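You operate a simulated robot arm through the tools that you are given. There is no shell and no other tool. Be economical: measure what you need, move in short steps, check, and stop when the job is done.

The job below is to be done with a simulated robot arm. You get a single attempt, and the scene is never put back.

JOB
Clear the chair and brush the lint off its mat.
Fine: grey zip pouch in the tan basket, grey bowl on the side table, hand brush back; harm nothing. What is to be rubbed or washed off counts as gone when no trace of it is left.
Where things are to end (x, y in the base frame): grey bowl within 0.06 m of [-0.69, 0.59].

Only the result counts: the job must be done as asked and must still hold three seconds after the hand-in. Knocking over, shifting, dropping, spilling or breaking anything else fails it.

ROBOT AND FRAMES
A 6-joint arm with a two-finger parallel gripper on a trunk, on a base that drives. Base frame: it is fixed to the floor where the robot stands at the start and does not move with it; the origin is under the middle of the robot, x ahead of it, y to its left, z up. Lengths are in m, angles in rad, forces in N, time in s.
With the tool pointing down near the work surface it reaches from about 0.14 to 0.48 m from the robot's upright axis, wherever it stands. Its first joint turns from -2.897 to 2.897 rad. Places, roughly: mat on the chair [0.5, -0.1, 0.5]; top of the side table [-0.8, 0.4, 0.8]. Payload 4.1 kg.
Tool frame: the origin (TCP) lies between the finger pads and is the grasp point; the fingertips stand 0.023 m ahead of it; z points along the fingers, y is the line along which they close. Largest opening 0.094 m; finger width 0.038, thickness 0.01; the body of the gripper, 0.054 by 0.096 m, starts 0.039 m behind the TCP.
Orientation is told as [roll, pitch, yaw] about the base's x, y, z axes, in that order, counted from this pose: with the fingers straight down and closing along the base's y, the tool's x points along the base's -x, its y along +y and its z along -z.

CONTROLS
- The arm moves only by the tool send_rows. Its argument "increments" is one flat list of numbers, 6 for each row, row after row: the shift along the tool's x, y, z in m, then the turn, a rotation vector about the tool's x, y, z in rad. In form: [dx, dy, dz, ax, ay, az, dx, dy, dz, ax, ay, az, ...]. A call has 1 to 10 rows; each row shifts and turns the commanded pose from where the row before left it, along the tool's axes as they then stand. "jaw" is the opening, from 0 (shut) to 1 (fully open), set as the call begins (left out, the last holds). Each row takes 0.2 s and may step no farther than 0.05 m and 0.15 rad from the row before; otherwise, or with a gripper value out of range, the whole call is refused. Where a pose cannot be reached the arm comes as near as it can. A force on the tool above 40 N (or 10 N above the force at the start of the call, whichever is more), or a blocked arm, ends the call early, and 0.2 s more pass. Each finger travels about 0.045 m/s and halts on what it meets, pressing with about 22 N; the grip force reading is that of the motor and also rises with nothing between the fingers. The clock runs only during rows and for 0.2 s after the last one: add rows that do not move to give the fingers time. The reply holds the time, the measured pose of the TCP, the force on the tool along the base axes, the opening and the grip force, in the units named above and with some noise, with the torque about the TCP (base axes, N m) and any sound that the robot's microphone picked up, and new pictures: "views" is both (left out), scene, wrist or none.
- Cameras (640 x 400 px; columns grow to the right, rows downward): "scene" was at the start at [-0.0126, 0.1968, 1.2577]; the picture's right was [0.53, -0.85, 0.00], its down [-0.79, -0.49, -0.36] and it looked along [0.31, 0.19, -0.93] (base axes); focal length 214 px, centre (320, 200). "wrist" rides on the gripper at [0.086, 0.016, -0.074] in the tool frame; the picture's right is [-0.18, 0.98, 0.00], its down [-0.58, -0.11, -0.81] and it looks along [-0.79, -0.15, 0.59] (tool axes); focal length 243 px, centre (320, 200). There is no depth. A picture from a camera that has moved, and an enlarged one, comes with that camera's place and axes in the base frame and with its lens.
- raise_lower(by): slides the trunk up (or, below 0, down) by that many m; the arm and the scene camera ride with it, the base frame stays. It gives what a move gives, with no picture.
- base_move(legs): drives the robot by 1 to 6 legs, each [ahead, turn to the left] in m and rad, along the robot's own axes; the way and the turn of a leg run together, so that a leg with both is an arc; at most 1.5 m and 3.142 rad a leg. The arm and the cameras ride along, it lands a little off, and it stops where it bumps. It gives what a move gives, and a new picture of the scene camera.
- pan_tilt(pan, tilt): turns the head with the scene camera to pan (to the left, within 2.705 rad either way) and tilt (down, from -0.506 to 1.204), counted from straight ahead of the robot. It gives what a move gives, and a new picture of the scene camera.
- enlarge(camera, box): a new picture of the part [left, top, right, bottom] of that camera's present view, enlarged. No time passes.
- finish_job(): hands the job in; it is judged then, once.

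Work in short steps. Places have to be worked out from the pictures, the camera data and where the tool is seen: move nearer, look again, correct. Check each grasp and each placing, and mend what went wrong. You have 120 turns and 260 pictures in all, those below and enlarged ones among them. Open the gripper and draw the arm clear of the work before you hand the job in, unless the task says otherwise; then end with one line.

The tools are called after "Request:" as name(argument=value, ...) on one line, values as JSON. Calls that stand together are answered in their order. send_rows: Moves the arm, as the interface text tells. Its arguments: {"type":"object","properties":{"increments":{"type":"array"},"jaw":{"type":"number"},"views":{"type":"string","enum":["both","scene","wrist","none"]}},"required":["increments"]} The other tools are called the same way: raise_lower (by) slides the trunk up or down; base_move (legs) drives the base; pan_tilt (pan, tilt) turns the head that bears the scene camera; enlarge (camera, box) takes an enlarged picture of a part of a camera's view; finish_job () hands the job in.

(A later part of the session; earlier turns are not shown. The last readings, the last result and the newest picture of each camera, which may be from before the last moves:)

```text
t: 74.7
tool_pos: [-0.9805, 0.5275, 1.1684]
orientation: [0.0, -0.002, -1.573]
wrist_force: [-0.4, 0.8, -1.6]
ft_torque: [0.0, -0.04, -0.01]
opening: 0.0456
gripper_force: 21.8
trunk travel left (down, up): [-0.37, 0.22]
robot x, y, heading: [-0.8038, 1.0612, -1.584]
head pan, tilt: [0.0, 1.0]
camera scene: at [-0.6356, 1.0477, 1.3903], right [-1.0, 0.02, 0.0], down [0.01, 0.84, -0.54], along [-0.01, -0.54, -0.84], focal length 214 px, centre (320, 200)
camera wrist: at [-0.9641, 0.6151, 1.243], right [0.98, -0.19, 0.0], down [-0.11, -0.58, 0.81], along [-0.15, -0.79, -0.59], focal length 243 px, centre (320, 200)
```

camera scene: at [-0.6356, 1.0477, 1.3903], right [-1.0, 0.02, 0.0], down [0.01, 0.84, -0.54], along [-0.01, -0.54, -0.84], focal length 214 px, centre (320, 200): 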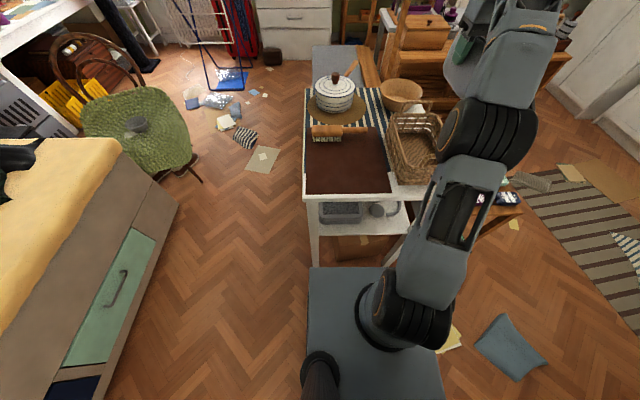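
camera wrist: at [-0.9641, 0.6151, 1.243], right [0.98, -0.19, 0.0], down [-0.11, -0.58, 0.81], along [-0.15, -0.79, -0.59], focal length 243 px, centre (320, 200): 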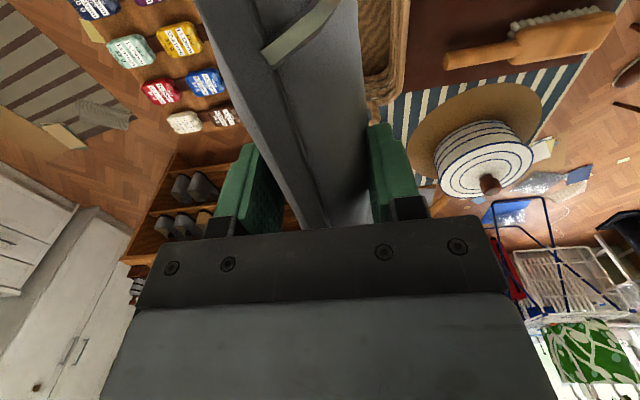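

Basket interior now visible in the scene camera; zooming.

Request:
enlarge(camera="scene", box=[370, 70, 490, 200])

Request:
enlarge(camera="wrist", box=[100, 0, 460, 220])

```text
3.08 times, centred on (430, 135) of scene
camera zoom: at [-0.6356, 1.0477, 1.3903], right [-1.0, 0.02, 0.0], down [0.01, 0.84, -0.54], along [-0.01, -0.54, -0.84], focal length 660 px, centre (-18, 400)
```

zoom: 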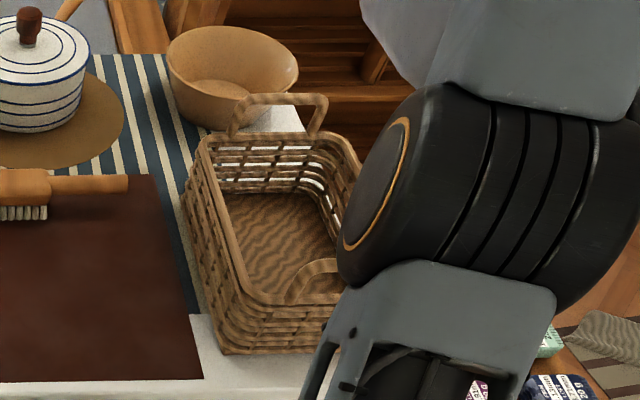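

```text
1.78 times, centred on (280, 110) of wrist
camera zoom: at [-0.9641, 0.6151, 1.243], right [0.98, -0.19, 0.0], down [-0.11, -0.58, 0.81], along [-0.15, -0.79, -0.59], focal length 431 px, centre (391, 360)
```

zoom: 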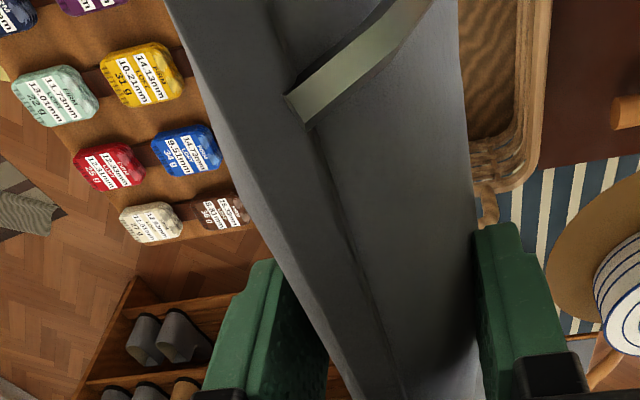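

Basket rim spans about x -0.88…-1.05, y 0.43…0.65. Shift to centre (-0.963, 0.537) and lower partway.

Request:
send_rows(increments=[0.009, 0.018, 0, 0, 0, 0, 0, 0, 0.035, 0, 0, 0, 0, 0, 0.035, 0, 0, 0, 0, 0, 0.035, 0, 0, 0, 0, 0, 0.03, 0, 0, 0])

Request:
enlarge(camera="scene", box=[370, 70, 490, 200])

```text
t: 75.9
tool_pos: [-0.9651, 0.5383, 1.0361]
orientation: [0.001, -0.001, -1.572]
wrist_force: [0.5, 0.2, -1.7]
ft_torque: [-0.03, 0.0, 0.02]
opening: 0.0458
gripper_force: 21.8
trunk travel left (down, up): [-0.37, 0.22]
robot x, y, heading: [-0.8022, 1.0632, -1.591]
head pan, tilt: [0.0, 1.0]
camera scene: at [-0.6354, 1.048, 1.3903], right [-1.0, 0.02, 0.0], down [0.01, 0.84, -0.54], along [-0.01, -0.54, -0.84], focal length 214 px, centre (320, 200)
camera wrist: at [-0.9497, 0.626, 1.1101], right [0.98, -0.19, 0.0], down [-0.11, -0.58, 0.81], along [-0.15, -0.79, -0.59], focal length 243 px, centre (320, 200)
```

scene: 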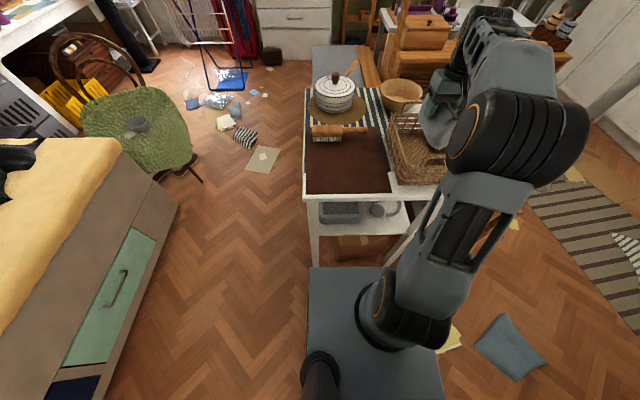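
wrist: 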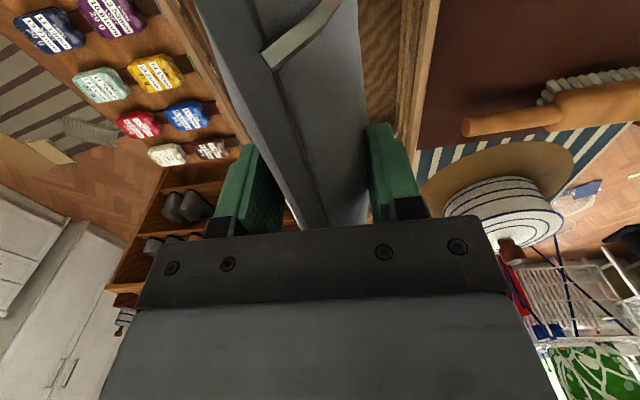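

```text
3.08 times, centred on (430, 135) of scene
camera zoom: at [-0.6354, 1.048, 1.3903], right [-1.0, 0.02, 0.0], down [0.01, 0.84, -0.54], along [-0.01, -0.54, -0.84], focal length 660 px, centre (-18, 400)
```

zoom: 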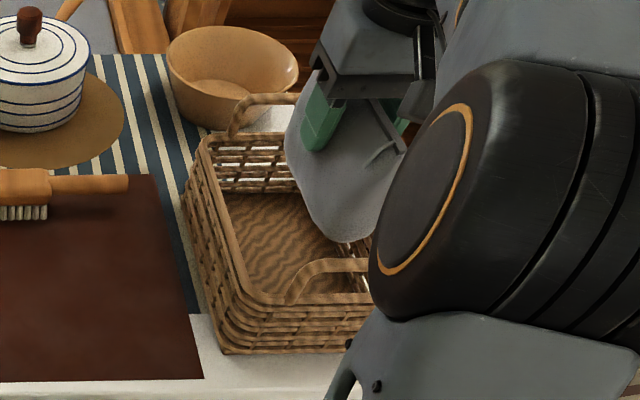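

Centred between the basket's rims. Lower until the pouch is inside, near the bottom.

Request:
send_rows(increments=[0, 0, 0.03, 0, 0, 0, 0, 0, 0.03, 0, 0, 0, 0, 0, 0.03, 0, 0, 0, 0, 0, 0.015, 0, 0, 0])

Request:
enlarge(camera="scene", box=[370, 70, 490, 200])

```text
t: 76.9
tool_pos: [-0.964, 0.5392, 0.934]
orientation: [0.001, 0.001, -1.571]
wrist_force: [-0.2, -1.2, -2.0]
ft_torque: [-0.02, 0.01, -0.04]
opening: 0.0455
gripper_force: 21.7
trunk travel left (down, up): [-0.37, 0.22]
robot x, y, heading: [-0.8036, 1.0624, -1.589]
head pan, tilt: [0.0, 1.0]
camera scene: at [-0.6354, 1.048, 1.3903], right [-1.0, 0.02, 0.0], down [0.01, 0.84, -0.54], along [-0.01, -0.54, -0.84], focal length 214 px, centre (320, 200)
camera wrist: at [-0.9474, 0.6271, 1.0074], right [0.98, -0.19, 0.0], down [-0.11, -0.58, 0.81], along [-0.15, -0.79, -0.59], focal length 243 px, centre (320, 200)
```

scene: 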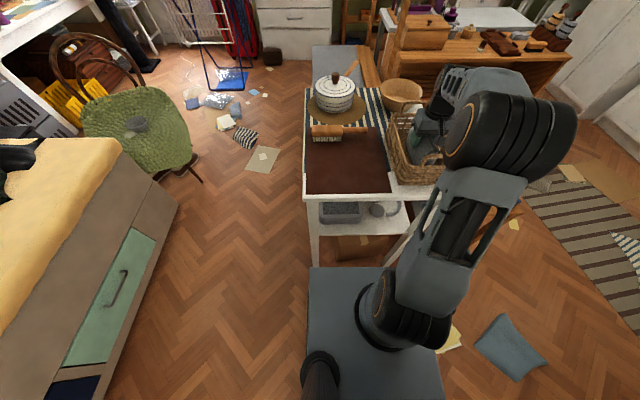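
wrist: 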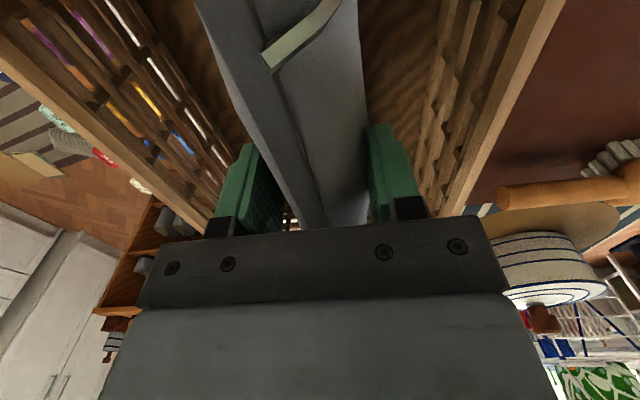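

```text
3.08 times, centred on (430, 135) of scene
camera zoom: at [-0.6354, 1.048, 1.3903], right [-1.0, 0.02, 0.0], down [0.01, 0.84, -0.54], along [-0.01, -0.54, -0.84], focal length 660 px, centre (-18, 400)
```

zoom: 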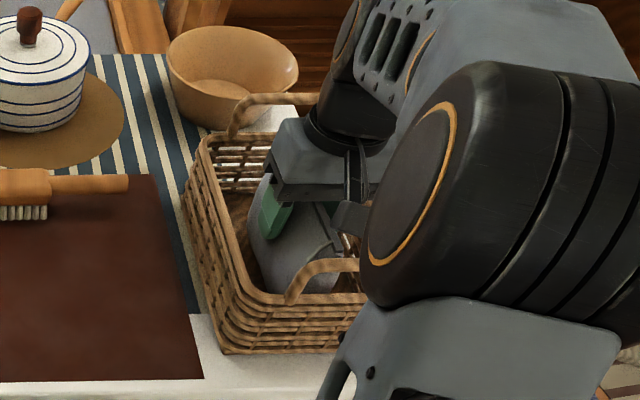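

Pouch is inside the basket. I lower a bit more and open partially.

Request:
send_rows(increments=[0, 0, 0.01, 0, 0, 0, 0, 0, 0.008, 0, 0, 0], views="none")

Request:
send_rows(increments=[0, 0, 0, 0, 0, 0, 0, 0, 0, 0, 0, 0, 0, 0, 0, 0, 0, 0, 0, 0, 0, 0, 0, 0], jaw=0.78, views="wrist")

```text
t: 77.5
tool_pos: [-0.9647, 0.5397, 0.9152]
orientation: [-0.001, -0.001, -1.573]
wrist_force: [0.7, 1.0, 4.6]
ft_torque: [-0.22, -0.14, 0.04]
opening: 0.0455
gripper_force: 21.7
trunk travel left (down, up): [-0.37, 0.22]
robot x, y, heading: [-0.8009, 1.0608, -1.585]
head pan, tilt: [0.0, 1.0]
```

```text
t: 78.5
tool_pos: [-0.9645, 0.5406, 0.9149]
orientation: [0.0, -0.001, -1.573]
wrist_force: [0.1, 0.2, 0.0]
ft_torque: [-0.03, 0.01, -0.03]
opening: 0.0735
gripper_force: 0.0
trunk travel left (down, up): [-0.37, 0.22]
robot x, y, heading: [-0.8, 1.0606, -1.586]
head pan, tilt: [0.0, 1.0]
camera wrist: at [-0.9479, 0.6272, 0.9892], right [0.98, -0.19, 0.0], down [-0.11, -0.58, 0.81], along [-0.15, -0.79, -0.59], focal length 243 px, centre (320, 200)
```

wrist: 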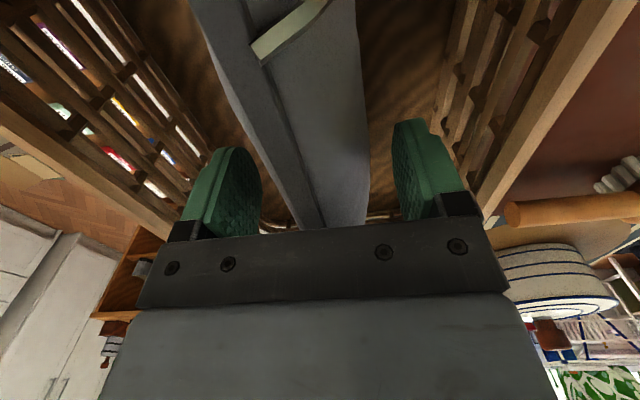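

Released upright in the basket. Lift straight out, then retract over the robot's front and check the pouch.

Request:
send_rows(increments=[0, 0, -0.03, 0, 0, 0, 0, 0, -0.03, 0, 0, 0, 0, 0, -0.04, 0, 0, 0, 0, 0, -0.04, 0, 0, 0, 0, 0, -0.04, 0, 0, 0, 0, 0, -0.04, 0, 0, 0], views="none")

Request:
send_rows(increments=[0.024, 0.02, 0, 0, 0, 0, 0.024, 0.02, 0, 0, 0, 0, 0.024, 0.02, 0, 0, 0, 0, 0.024, 0.02, 0, 0, 0, 0, 0.024, 0.02, 0, 0, 0, 0, 0.024, 0.02, 0, 0, 0, 0, 0.024, 0.02, 0, 0, 0, 0, 0.024, 0.02, 0, 0, 0, 0], views="wrist")

Request:
enlarge(camera="scene", box=[290, 60, 490, 210])

```text
t: 79.9
tool_pos: [-0.9655, 0.539, 1.1354]
orientation: [0.0, -0.002, -1.572]
wrist_force: [0.0, -0.3, 0.7]
ft_torque: [0.02, 0.01, -0.04]
opening: 0.0733
gripper_force: 0.0
trunk travel left (down, up): [-0.37, 0.22]
robot x, y, heading: [-0.8021, 1.0587, -1.585]
head pan, tilt: [0.0, 1.0]
```

```text
t: 81.7
tool_pos: [-0.8029, 0.732, 1.135]
orientation: [0.002, 0.0, -1.572]
wrist_force: [0.2, 0.5, 0.4]
ft_torque: [0.01, 0.01, 0.02]
opening: 0.0735
gripper_force: 0.0
trunk travel left (down, up): [-0.37, 0.22]
robot x, y, heading: [-0.7995, 1.0606, -1.586]
head pan, tilt: [0.0, 1.0]
camera wrist: at [-0.787, 0.8182, 1.209], right [0.98, -0.19, 0.0], down [-0.11, -0.58, 0.81], along [-0.15, -0.79, -0.59], focal length 243 px, centre (320, 200)
```

wrist: 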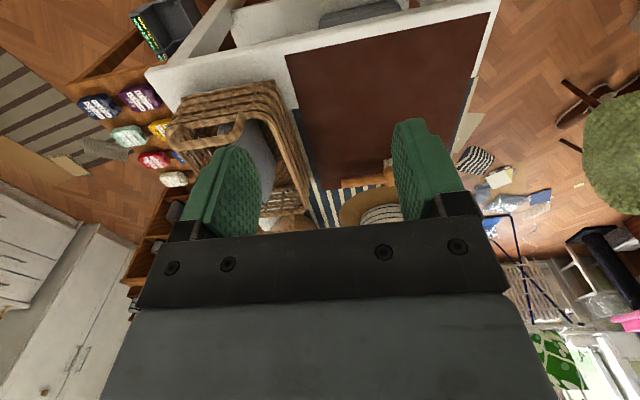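

```text
2.67 times, centred on (390, 135) of scene
camera zoom: at [-0.6353, 1.0482, 1.3903], right [-1.0, 0.02, 0.0], down [0.01, 0.84, -0.54], along [-0.01, -0.54, -0.84], focal length 572 px, centre (133, 373)
```

zoom: 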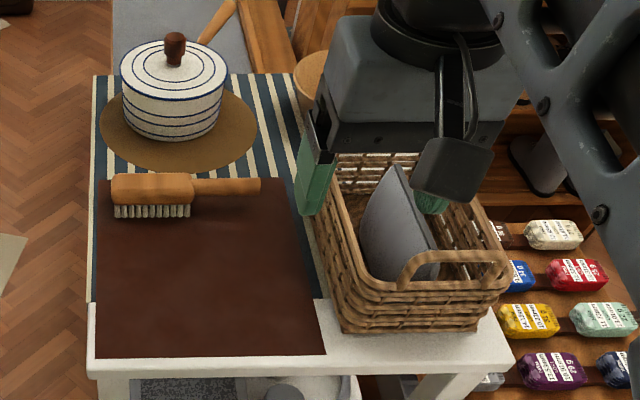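

Pouch stands in the basket. Noted the brush pose: along x, head x -0.62…-0.725, handle end -0.815, y≈0.43. Drive back to the chair.

Request:
base_move(legs=[[0, 1.586], [0.73, 0], [0, -1.57]])

```text
t: 93.3
tool_pos: [-0.0622, 0.7259, 1.136]
orientation: [-0.001, 0.0, -1.543]
wrist_force: [-0.6, -0.1, -0.1]
ft_torque: [0.0, 0.01, -0.01]
opening: 0.0731
gripper_force: 0.1
trunk travel left (down, up): [-0.37, 0.22]
robot x, y, heading: [-0.0699, 1.0555, -1.557]
head pan, tilt: [0.0, 1.0]
camera scene: at [0.0966, 1.0481, 1.3903], right [-1.0, -0.01, 0.0], down [-0.01, 0.84, -0.54], along [0.01, -0.54, -0.84], focal length 214 px, centre (320, 200)
```

scene: 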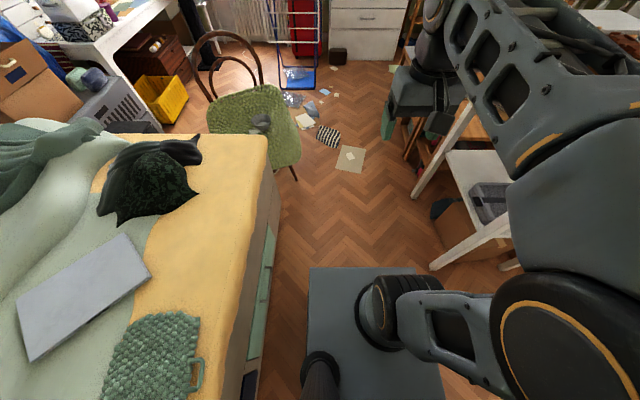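

A chair leg's foot shows at about (0.34,-0.09), so my turning circle at x≈-0.07 stays clear. Continue.

Request:
base_move(legs=[[1.05, 0], [0, 1.557], [0.06, 0]])

Request:
raise_lower(by=-0.12)

Request:
pan_tilt(pan=0.1, tilt=1.0)

```text
t: 103.0
tool_pos: [0.3341, -0.0046, 1.1362]
orientation: [0.001, 0.0, -0.002]
wrist_force: [0.4, 0.3, -0.1]
ft_torque: [-0.01, -0.02, 0.04]
opening: 0.0734
gripper_force: 0.0
trunk travel left (down, up): [-0.37, 0.22]
robot x, y, heading: [0.0082, -0.0037, -0.02]
head pan, tilt: [0.0, 1.0]
camera scene: at [0.0184, 0.1647, 1.3903], right [-0.02, -1.0, 0.0], down [-0.84, 0.01, -0.54], along [0.54, -0.01, -0.84], focal length 214 px, centre (320, 200)
```

scene: 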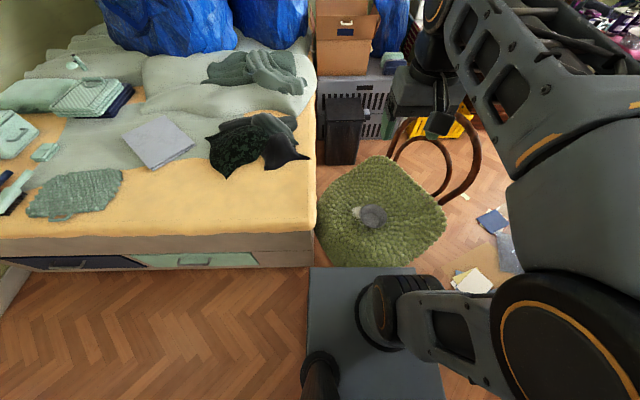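

```text
t: 104.5
tool_pos: [0.3342, -0.005, 1.0159]
orientation: [-0.001, 0.0, -0.003]
wrist_force: [0.2, 0.1, -0.2]
ft_torque: [0.06, -0.04, 0.01]
opening: 0.0731
gripper_force: 0.0
trunk travel left (down, up): [-0.25, 0.34]
robot x, y, heading: [0.0036, -0.0029, -0.013]
head pan, tilt: [0.0, 1.0]
```

```text
t: 105.2
tool_pos: [0.334, -0.0042, 1.0146]
orientation: [0.002, 0.0, -0.003]
wrist_force: [0.1, -0.8, 0.2]
ft_torque: [-0.01, -0.01, -0.01]
opening: 0.0732
gripper_force: 0.0
trunk travel left (down, up): [-0.25, 0.34]
robot x, y, heading: [0.0086, -0.0059, -0.017]
head pan, tilt: [0.099, 1.0]
camera scene: at [0.0181, 0.1716, 1.2703], right [0.08, -1.0, 0.0], down [-0.84, -0.07, -0.54], along [0.54, 0.04, -0.84], focal length 214 px, centre (320, 200)
```

scene: 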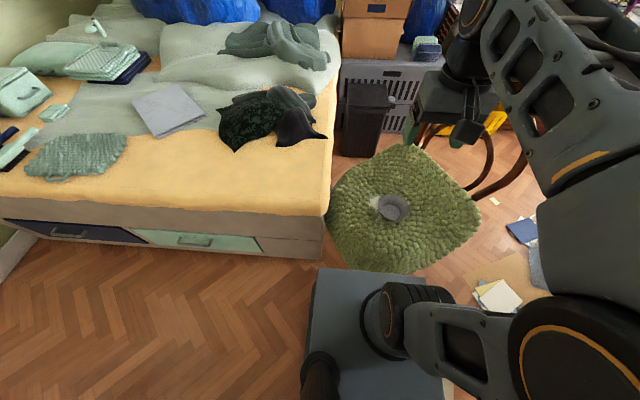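

Back at the chair. I approach above the bowl's right (-y) rim with the fingers closing along y, to grip its wall; first a close look.

Request:
send_rows(increments=[-0.0175, -0.017, 0.037, 0, 0, 0, -0.0175, -0.017, 0.037, 0, 0, 0, -0.0175, -0.017, 0.037, 0, 0, 0, -0.0175, -0.017, 0.037, 0, 0, 0, -0.0175, -0.017, 0.037, 0, 0, 0, -0.0175, -0.017, 0.037, 0, 0, 0, -0.0175, -0.017, 0.037, 0, 0, 0, -0.0175, -0.017, 0.037, 0, 0, 0], jaw=0.6, views="both")

```text
t: 107.0
tool_pos: [0.474, -0.1411, 0.718]
orientation: [0.0, 0.001, -0.005]
wrist_force: [-0.2, 0.4, 0.0]
ft_torque: [0.01, 0.03, -0.03]
opening: 0.0564
gripper_force: 0.1
trunk travel left (down, up): [-0.25, 0.34]
robot x, y, heading: [0.0044, 0.001, -0.019]
head pan, tilt: [0.099, 1.0]
camera scene: at [0.0178, 0.1718, 1.2703], right [0.08, -1.0, 0.0], down [-0.84, -0.07, -0.54], along [0.54, 0.04, -0.84], focal length 214 px, centre (320, 200)
camera wrist: at [0.3875, -0.124, 0.792], right [0.19, 0.98, 0.0], down [0.58, -0.11, 0.81], along [0.79, -0.15, -0.59], focal length 243 px, centre (320, 200)
```

scene: 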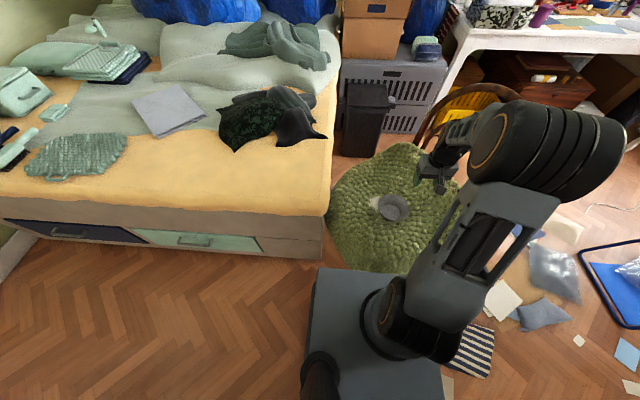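
wrist: 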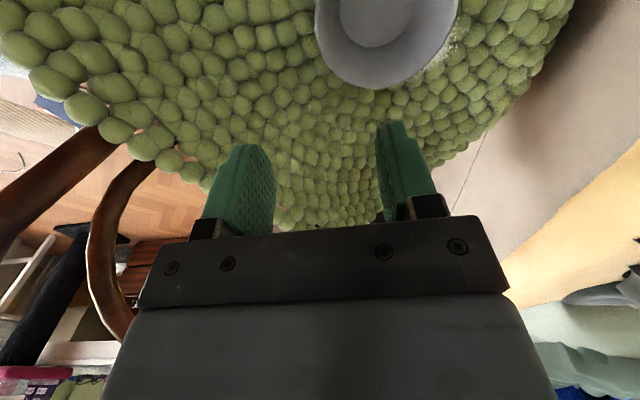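

Bowl rim: centre (0.4735,-0.085), radius 0.058, rim z≈0.55. I tilt the tool 0.35 rad so the fingers run along the flared wall, and line up behind the rim.

Request:
send_rows(increments=[0, 0, 0, -0.117, 0, 0, 0, 0, 0, -0.117, 0, 0, 0, 0, 0, -0.116, 0, 0, 0, -0.0283, 0.028, 0, 0, 0, 0, -0.0283, 0.028, 0, 0, 0], jaw=0.5)

Request:
enlarge(camera="scene", box=[350, 150, 470, 250])

```text
t: 108.2
tool_pos: [0.4735, -0.176, 0.6473]
orientation: [0.349, 0.001, -0.005]
wrist_force: [-1.1, -0.3, -1.0]
ft_torque: [-0.03, -0.01, 0.0]
opening: 0.0469
gripper_force: 0.1
trunk travel left (down, up): [-0.25, 0.34]
robot x, y, heading: [0.0091, 0.0005, -0.014]
head pan, tilt: [0.099, 1.0]
camera scene: at [0.0179, 0.1718, 1.2703], right [0.08, -1.0, 0.0], down [-0.84, -0.07, -0.54], along [0.54, 0.04, -0.84], focal length 214 px, centre (320, 200)
camera wrist: at [0.3871, -0.1859, 0.7217], right [0.19, 0.92, 0.34], down [0.58, -0.38, 0.72], along [0.79, 0.06, -0.61], focal length 243 px, centre (320, 200)
```

scene: 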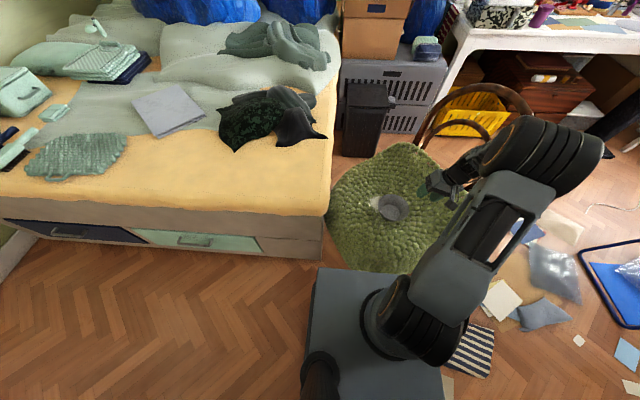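
wrist: 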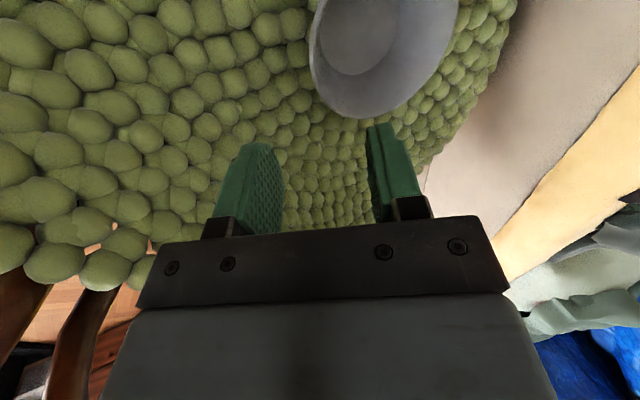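

```text
4.00 times, centred on (410, 200) of scene
camera zoom: at [0.0179, 0.1718, 1.2703], right [0.08, -1.0, 0.0], down [-0.84, -0.07, -0.54], along [0.54, 0.04, -0.84], focal length 858 px, centre (-40, 200)
```

zoom: 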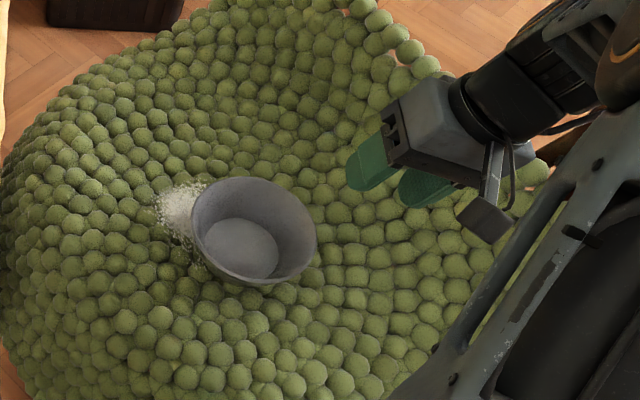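

The axis hits the rim's wall right between the fingers. Advance 0.07 m along the tool and check.

Request:
send_rows(increments=[0, 0, 0.025, 0, 0, 0, 0, 0, 0.025, 0, 0, 0, 0, 0, 0.02, 0, 0, 0], views="wrist")

Request:
enlarge(camera="scene", box=[350, 150, 470, 250])

```text
t: 109.0
tool_pos: [0.4731, -0.1516, 0.5811]
orientation: [0.349, 0.0, -0.003]
wrist_force: [-0.2, -0.5, 0.4]
ft_torque: [-0.01, 0.02, -0.02]
opening: 0.0469
gripper_force: 0.0
trunk travel left (down, up): [-0.25, 0.34]
robot x, y, heading: [0.0067, -0.0003, -0.016]
head pan, tilt: [0.099, 1.0]
camera wrist: at [0.3868, -0.1615, 0.6561], right [0.19, 0.92, 0.34], down [0.58, -0.38, 0.72], along [0.79, 0.06, -0.61], focal length 243 px, centre (320, 200)
```

wrist: 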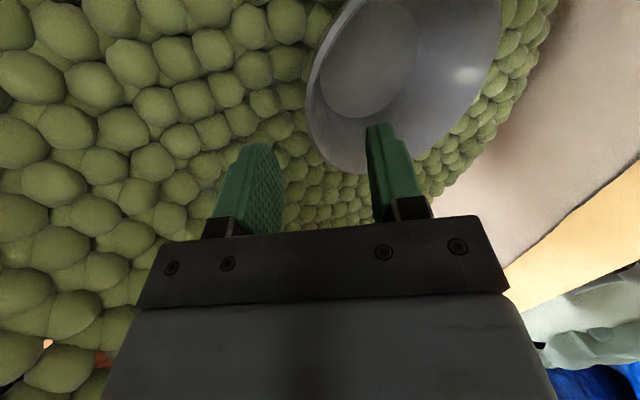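

```text
4.00 times, centred on (410, 200) of scene
camera zoom: at [0.018, 0.1716, 1.2703], right [0.08, -1.0, 0.0], down [-0.84, -0.07, -0.54], along [0.54, 0.04, -0.84], focal length 858 px, centre (-40, 200)
```

zoom: 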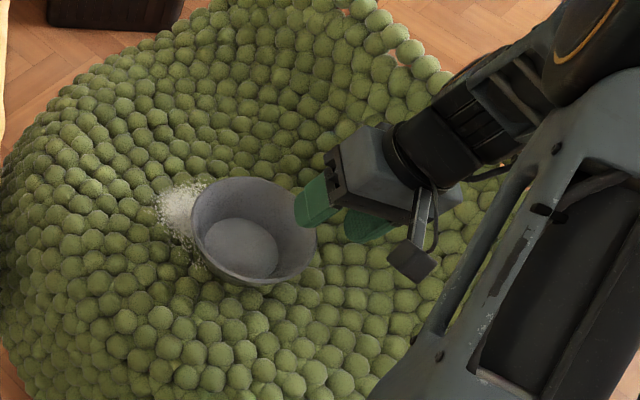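

Slightly past the rim's rightmost point; shift 1 cm nearer, advance the last 3 cm.

Request:
send_rows(increments=[0.012, 0, 0, 0, 0, 0, 0, 0, 0.016, 0, 0, 0, 0, 0, 0.015, 0, 0, 0], views="wrist")

Request:
enlarge(camera="scene", box=[350, 150, 470, 250])

```text
t: 109.8
tool_pos: [0.4598, -0.1416, 0.551]
orientation: [0.35, 0.001, -0.003]
wrist_force: [0.9, -0.2, -0.2]
ft_torque: [0.01, -0.02, 0.01]
opening: 0.047
gripper_force: 0.0
trunk travel left (down, up): [-0.25, 0.34]
robot x, y, heading: [0.0055, 0.001, -0.022]
head pan, tilt: [0.099, 1.0]
camera wrist: at [0.374, -0.1507, 0.6272], right [0.19, 0.92, 0.34], down [0.58, -0.38, 0.72], along [0.79, 0.06, -0.61], focal length 243 px, centre (320, 200)
```

wrist: 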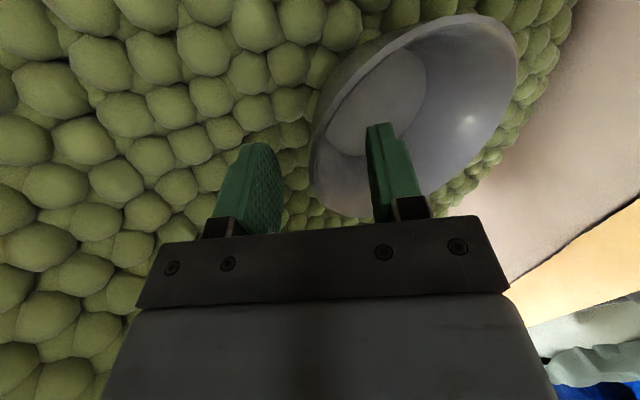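

```text
4.00 times, centred on (410, 200) of scene
camera zoom: at [0.018, 0.1716, 1.2703], right [0.08, -1.0, 0.0], down [-0.84, -0.07, -0.54], along [0.54, 0.04, -0.84], focal length 858 px, centre (-40, 200)
```

zoom: 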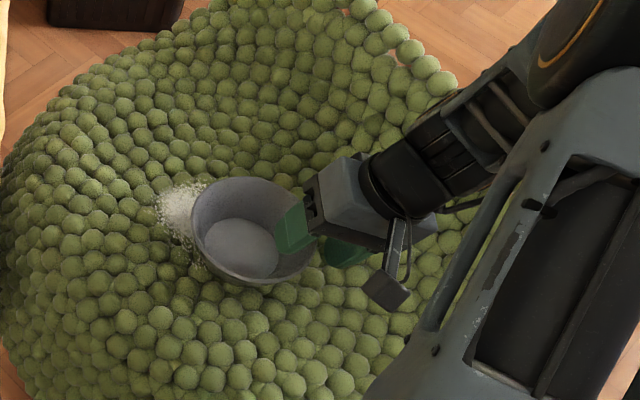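

One finger is inside, one outside the wall. Close and lift slightly.

Request:
send_rows(increments=[0.004, 0, 0, 0, 0, 0, 0, 0, 0, 0, 0, 0, 0, 0, 0, 0, 0, 0, 0, 0, 0, 0, 0, 0, 0, 0, 0, 0, 0, 0], jaw=0, views="wrist")

```text
t: 111.0
tool_pos: [0.4575, -0.1405, 0.5523]
orientation: [0.35, -0.001, -0.003]
wrist_force: [-0.2, 3.1, 6.1]
ft_torque: [0.43, 0.19, -0.14]
opening: 0.0082
gripper_force: 22.4
trunk travel left (down, up): [-0.25, 0.34]
robot x, y, heading: [0.0067, -0.0021, -0.016]
head pan, tilt: [0.099, 1.0]
camera wrist: at [0.3708, -0.1501, 0.6273], right [0.19, 0.92, 0.34], down [0.58, -0.38, 0.72], along [0.79, 0.06, -0.61], focal length 243 px, centre (320, 200)
```

wrist: 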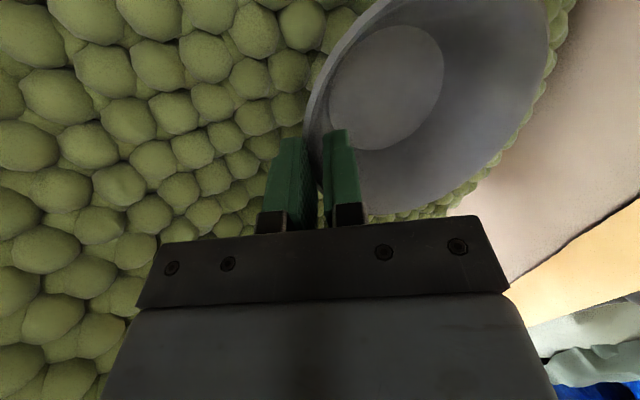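

Gripped (0.008 m wall). Lift vertically.

Request:
send_rows(increments=[0, 0.007, -0.019, 0, 0, 0, 0, 0.0103, -0.0282, 0, 0, 0, 0, 0.0103, -0.0282, 0, 0, 0, 0, 0.0103, -0.0282, 0, 0, 0, 0, 0.0103, -0.0282, 0, 0, 0])

Request:
enlarge(camera="scene", box=[340, 130, 470, 250])

```text
t: 112.2
tool_pos: [0.4584, -0.1391, 0.6903]
orientation: [0.35, 0.001, -0.004]
wrist_force: [-0.4, 0.2, -3.7]
ft_torque: [-0.16, 0.02, 0.0]
opening: 0.0058
gripper_force: 21.9
trunk travel left (down, up): [-0.25, 0.34]
robot x, y, heading: [0.0065, -0.0027, -0.016]
head pan, tilt: [0.099, 1.0]
camera scene: at [0.0184, 0.1715, 1.2703], right [0.08, -1.0, 0.0], down [-0.84, -0.07, -0.54], along [0.54, 0.04, -0.84], focal length 214 px, centre (320, 200)
camera wrist: at [0.3723, -0.1488, 0.7664], right [0.19, 0.92, 0.34], down [0.58, -0.38, 0.72], along [0.79, 0.06, -0.61], focal length 243 px, centre (320, 200)
```

scene: 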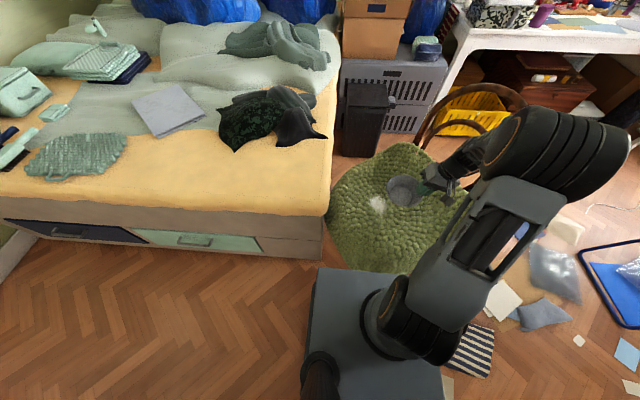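
wrist: 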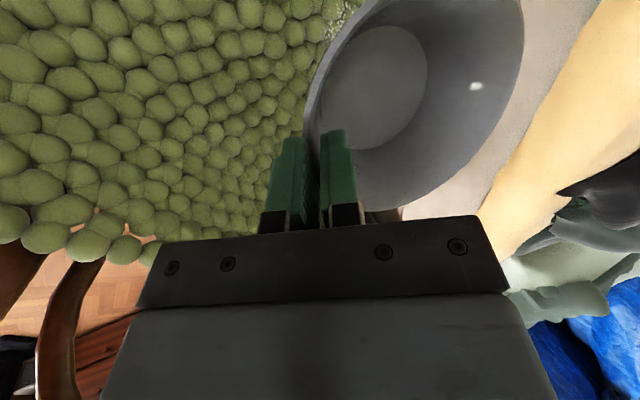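

```text
3.33 times, centred on (405, 190) of scene
camera zoom: at [0.0184, 0.1715, 1.2703], right [0.08, -1.0, 0.0], down [-0.84, -0.07, -0.54], along [0.54, 0.04, -0.84], focal length 715 px, centre (37, 233)
```

zoom: 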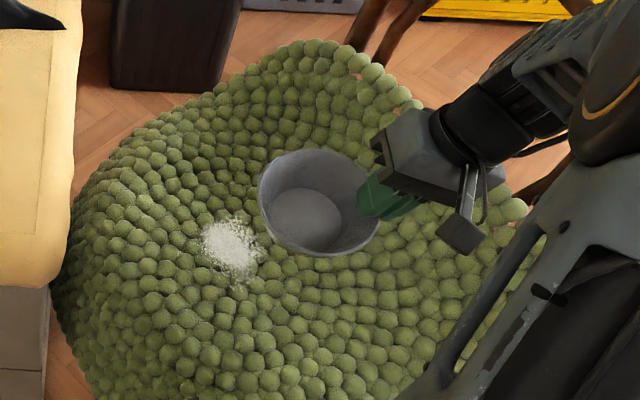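

Bowl is held; the lint patch spans about x 0.45–0.55, y -0.08–0. Retract high and drive to the table end along the earlier route.

Request:
send_rows(increments=[0.0128, 0.0254, -0.029, 0, 0, 0, 0.0128, 0.0254, -0.029, 0, 0, 0, 0.0128, 0.0254, -0.029, 0, 0, 0, 0.0128, 0.0254, -0.029, 0, 0, 0, 0.0128, 0.0254, -0.029, 0, 0, 0, 0.0128, 0.0254, -0.029, 0, 0, 0, 0.0128, 0.0254, -0.029, 0, 0, 0, 0.0128, 0.0254, -0.029, 0, 0, 0, 0.0128, 0.0254, -0.029, 0, 0, 0, 0.0128, 0.0254, -0.029, 0, 0, 0], views="wrist")

Request:
base_move(legs=[[-0.085, 0], [0, 1.587], [1.06, 0]])

```text
t: 114.4
tool_pos: [0.3328, -0.0005, 1.0496]
orientation: [0.349, 0.0, -0.004]
wrist_force: [0.2, -0.4, -2.4]
ft_torque: [-0.16, 0.01, -0.01]
opening: 0.005
gripper_force: 22.1
trunk travel left (down, up): [-0.25, 0.34]
robot x, y, heading: [0.0061, -0.0038, -0.016]
head pan, tilt: [0.099, 1.0]
camera wrist: at [0.2459, -0.0105, 1.1254], right [0.19, 0.92, 0.34], down [0.58, -0.38, 0.72], along [0.79, 0.06, -0.61], focal length 243 px, centre (320, 200)
```

wrist: 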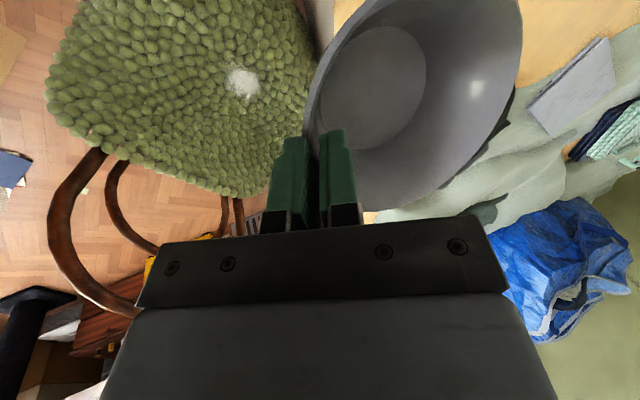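

```text
t: 124.4
tool_pos: [-0.0768, 1.3774, 1.0493]
orientation: [0.348, 0.0, 1.58]
wrist_force: [-0.3, 0.6, -2.7]
ft_torque: [0.01, -0.15, -0.01]
opening: 0.0044
gripper_force: 22.0
trunk travel left (down, up): [-0.25, 0.34]
robot x, y, heading: [-0.0748, 1.0504, 1.569]
head pan, tilt: [0.099, 1.0]
camera scene: at [-0.2452, 1.0623, 1.2703], right [1.0, 0.09, 0.0], down [0.08, -0.84, -0.54], along [-0.05, 0.54, -0.84], focal length 214 px, centre (320, 200)
```

scene: 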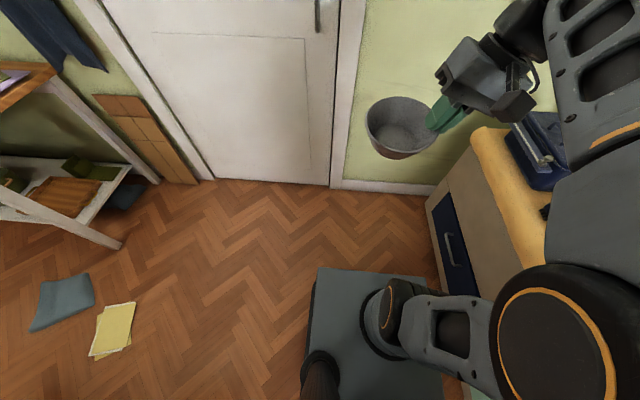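

Opening creeps down slightly (0.0044), so I keep moving and watch the bowl.

Request:
base_move(legs=[[0, 1.572], [0.725, 0], [0, 1.56]])

Request:
raise_lower(by=0.1)

Request:
send_rows(increments=[0, 0, 0, 0, 0, 0])

```text
t: 135.9
tool_pos: [-0.8003, 0.7464, 1.0502]
orientation: [0.349, -0.001, -1.586]
wrist_force: [-0.5, -0.8, -3.1]
ft_torque: [0.05, 0.15, 0.0]
opening: 0.0044
gripper_force: 21.9
trunk travel left (down, up): [-0.25, 0.34]
robot x, y, heading: [-0.7949, 1.0736, -1.601]
head pan, tilt: [0.099, 1.0]
camera scene: at [-0.6246, 1.0598, 1.2703], right [-1.0, -0.07, 0.0], down [-0.06, 0.84, -0.54], along [0.04, -0.54, -0.84], focal length 214 px, centre (320, 200)
```

scene: 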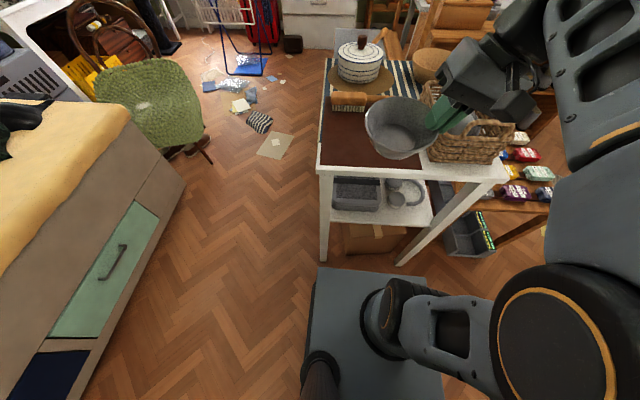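

```text
t: 137.2
tool_pos: [-0.8, 0.7473, 1.1504]
orientation: [0.349, -0.001, -1.588]
wrist_force: [-0.5, 0.5, -3.9]
ft_torque: [0.0, 0.16, 0.01]
opening: 0.0041
gripper_force: 22.0
trunk travel left (down, up): [-0.35, 0.24]
robot x, y, heading: [-0.7949, 1.0769, -1.606]
head pan, tilt: [0.099, 1.0]
```

```text
t: 137.6
tool_pos: [-0.7997, 0.7477, 1.1497]
orientation: [0.349, 0.0, -1.587]
wrist_force: [-0.1, -0.7, -2.2]
ft_torque: [0.03, 0.16, 0.01]
opening: 0.0044
gripper_force: 22.5
trunk travel left (down, up): [-0.35, 0.24]
robot x, y, heading: [-0.7964, 1.0723, -1.594]
head pan, tilt: [0.099, 1.0]
camera scene: at [-0.6246, 1.0598, 1.3703], right [-1.0, -0.07, 0.0], down [-0.06, 0.84, -0.54], along [0.04, -0.54, -0.84], focal length 214 px, centre (320, 200)
camera wrist: at [-0.8092, 0.834, 1.2249], right [0.92, -0.2, 0.34], down [-0.39, -0.58, 0.72], along [0.05, -0.79, -0.61], focal length 243 px, centre (320, 200)
```

scene: 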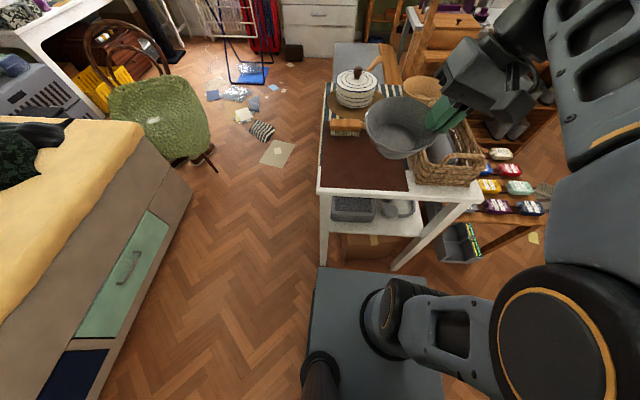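
wrist: 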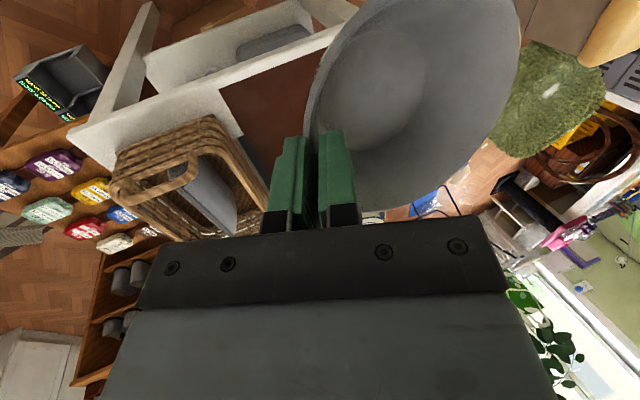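

The bowl sits stably in the grip. Its centre should be about 0.055 m to +x of the TCP; I move so that it will land at (-0.69, 0.59), stopping above the table.

Request:
send_rows(increments=[-0.0278, -0.0009, 0.0358, 0, 0, 0, -0.0278, -0.0009, 0.0358, 0, 0, 0, -0.0278, -0.0009, 0.0358, 0, 0, 0, -0.0278, -0.0009, 0.0358, 0, 0, 0, -0.0278, -0.0009, 0.0358, 0, 0, 0])

Request:
enlarge(camera="scene", box=[310, 60, 490, 210])

```text
t: 138.8
tool_pos: [-0.7477, 0.6057, 0.9815]
orientation: [0.348, -0.001, -1.585]
wrist_force: [0.4, -0.3, -3.6]
ft_torque: [0.02, 0.16, -0.02]
opening: 0.0045
gripper_force: 22.5
trunk travel left (down, up): [-0.35, 0.24]
robot x, y, heading: [-0.7966, 1.0762, -1.603]
head pan, tilt: [0.099, 1.0]
camera scene: at [-0.6245, 1.0598, 1.3703], right [-1.0, -0.07, 0.0], down [-0.06, 0.84, -0.54], along [0.04, -0.54, -0.84], focal length 214 px, centre (320, 200)
camera wrist: at [-0.7565, 0.6935, 1.0577], right [0.92, -0.2, 0.34], down [-0.39, -0.58, 0.72], along [0.05, -0.79, -0.61], focal length 243 px, centre (320, 200)
```

scene: 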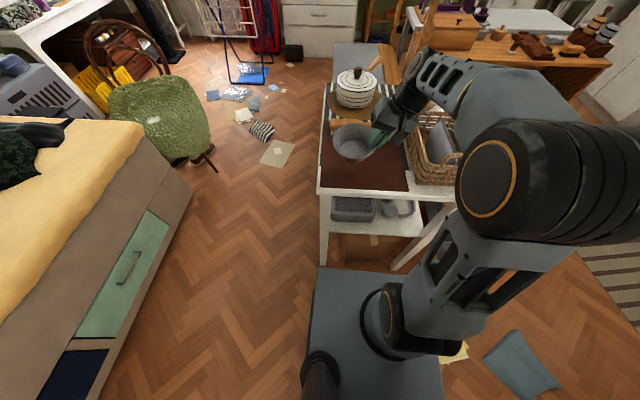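
wrist: 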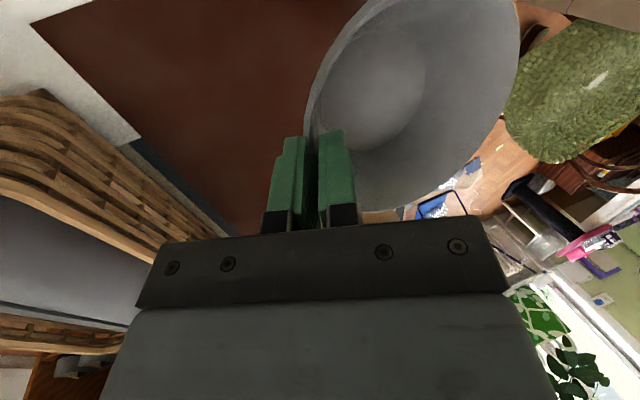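

```text
2.67 times, centred on (400, 135) of scene
camera zoom: at [-0.6245, 1.0598, 1.3703], right [-1.0, -0.07, 0.0], down [-0.06, 0.84, -0.54], along [0.04, -0.54, -0.84], focal length 572 px, centre (107, 373)
```

zoom: 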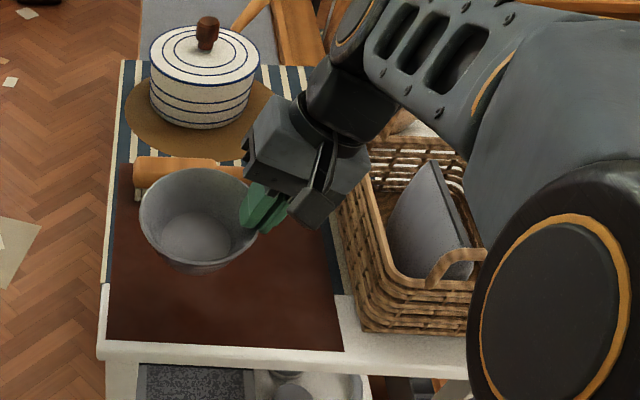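

Bowl centre is around (-0.685, 0.61), clear of brush and basket. Nudge 1.5 cm in -y and lower slowly toward contact.

Request:
send_rows(increments=[-0.016, 0, 0, 0, 0, 0, 0, -0.0103, 0.0282, 0, 0, 0, 0, -0.0086, 0.0235, 0, 0, 0], views="wrist")

Request:
enlarge(camera="scene", box=[310, 60, 490, 210])

```text
t: 139.6
tool_pos: [-0.7478, 0.5889, 0.927]
orientation: [0.349, 0.0, -1.59]
wrist_force: [0.3, 0.4, -3.4]
ft_torque: [0.03, 0.15, 0.03]
opening: 0.0045
gripper_force: 21.5
trunk travel left (down, up): [-0.35, 0.24]
robot x, y, heading: [-0.7995, 1.0729, -1.603]
head pan, tilt: [0.099, 1.0]
camera wrist: at [-0.7567, 0.6769, 1.0014], right [0.92, -0.2, 0.34], down [-0.39, -0.57, 0.72], along [0.05, -0.79, -0.61], focal length 243 px, centre (320, 200)
```

wrist: 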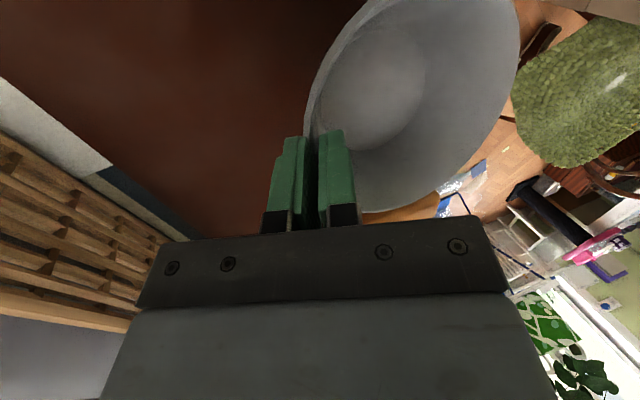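

```text
2.67 times, centred on (400, 135) of scene
camera zoom: at [-0.6245, 1.0597, 1.3703], right [-1.0, -0.07, 0.0], down [-0.06, 0.84, -0.54], along [0.04, -0.54, -0.84], focal length 572 px, centre (107, 373)
```

zoom: 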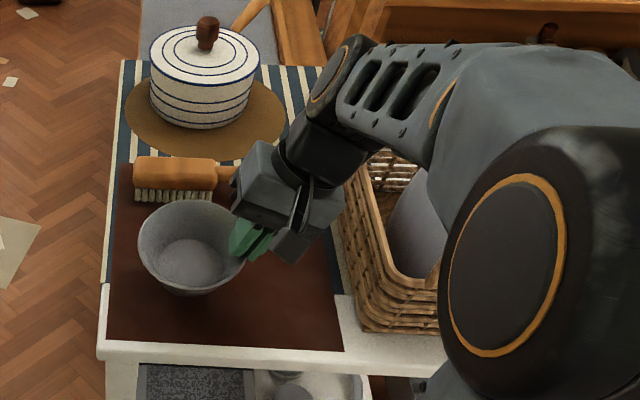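

Lower in small steps and watch for contact.

Request:
send_rows(increments=[0, -0.0024, 0.0066, 0, 0, 0, 0, -0.0024, 0.0066, 0, 0, 0, 0, -0.0024, 0.0066, 0, 0, 0], views="none")

Request:
send_rows(increments=[0, -0.0017, 0.0047, 0, 0, 0], views="wrist")

Request:
enlarge(camera="scene", box=[310, 60, 490, 210])

```text
t: 140.4
tool_pos: [-0.747, 0.591, 0.9061]
orientation: [0.351, -0.002, -1.589]
wrist_force: [-3.7, -0.1, 12.3]
ft_torque: [0.38, -0.24, 0.06]
opening: 0.0048
gripper_force: 21.9
trunk travel left (down, up): [-0.35, 0.24]
robot x, y, heading: [-0.7958, 1.0762, -1.601]
head pan, tilt: [0.099, 1.0]
```

```text
t: 140.8
tool_pos: [-0.7465, 0.5908, 0.9018]
orientation: [0.35, -0.007, -1.589]
wrist_force: [-2.7, -5.3, 17.0]
ft_torque: [0.13, -0.44, -0.18]
opening: 0.0057
gripper_force: 22.0
trunk travel left (down, up): [-0.35, 0.24]
robot x, y, heading: [-0.7974, 1.0749, -1.607]
head pan, tilt: [0.099, 1.0]
camera wrist: at [-0.7555, 0.678, 0.9758], right [0.92, -0.2, 0.34], down [-0.39, -0.57, 0.72], along [0.05, -0.8, -0.6], focal length 243 px, centre (320, 200)
```

wrist: 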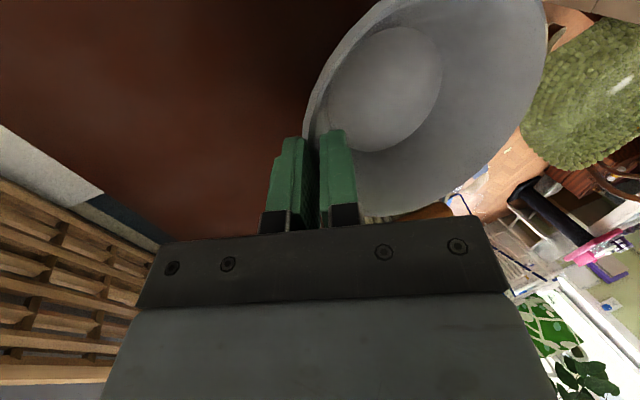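

```text
2.67 times, centred on (400, 135) of scene
camera zoom: at [-0.6251, 1.0604, 1.3706], right [-1.0, -0.07, 0.0], down [-0.06, 0.84, -0.54], along [0.04, -0.54, -0.84], focal length 572 px, centre (107, 373)
```

zoom: 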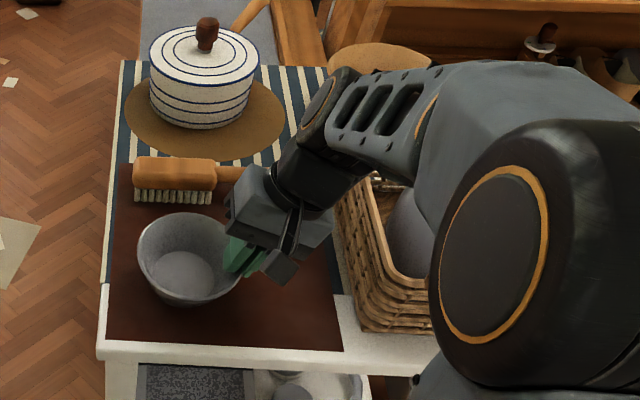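

In contact with the table. Open gently, then back out along the tool axis.

Request:
send_rows(increments=[0, 0, 0, 0, 0, 0, 0, 0, 0, 0, 0, 0, 0, 0, 0, 0, 0, 0], jaw=0.35, views="wrist")

Request:
enlarge(camera="scene", box=[310, 60, 490, 210])

```text
t: 141.6
tool_pos: [-0.7471, 0.5915, 0.8988]
orientation: [0.349, 0.001, -1.586]
wrist_force: [-0.6, -0.2, -0.4]
ft_torque: [-0.01, 0.0, -0.01]
opening: 0.033
gripper_force: 0.1
trunk travel left (down, up): [-0.35, 0.24]
robot x, y, heading: [-0.7995, 1.0737, -1.604]
head pan, tilt: [0.099, 1.0]
camera wrist: at [-0.7553, 0.6784, 0.9744], right [0.92, -0.2, 0.34], down [-0.39, -0.58, 0.72], along [0.05, -0.79, -0.61], focal length 243 px, centre (320, 200)
```

wrist: 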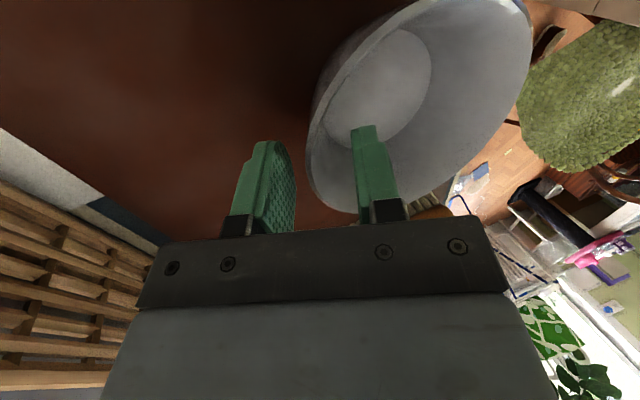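

```text
2.67 times, centred on (400, 135) of scene
camera zoom: at [-0.6246, 1.06, 1.3703], right [-1.0, -0.07, 0.0], down [-0.06, 0.84, -0.54], along [0.04, -0.54, -0.84], focal length 572 px, centre (107, 373)
```

zoom: 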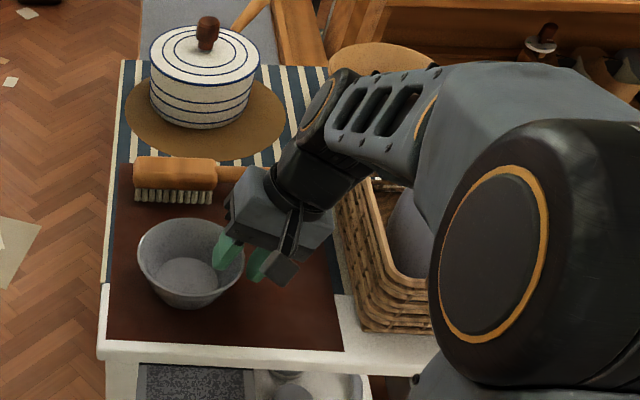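

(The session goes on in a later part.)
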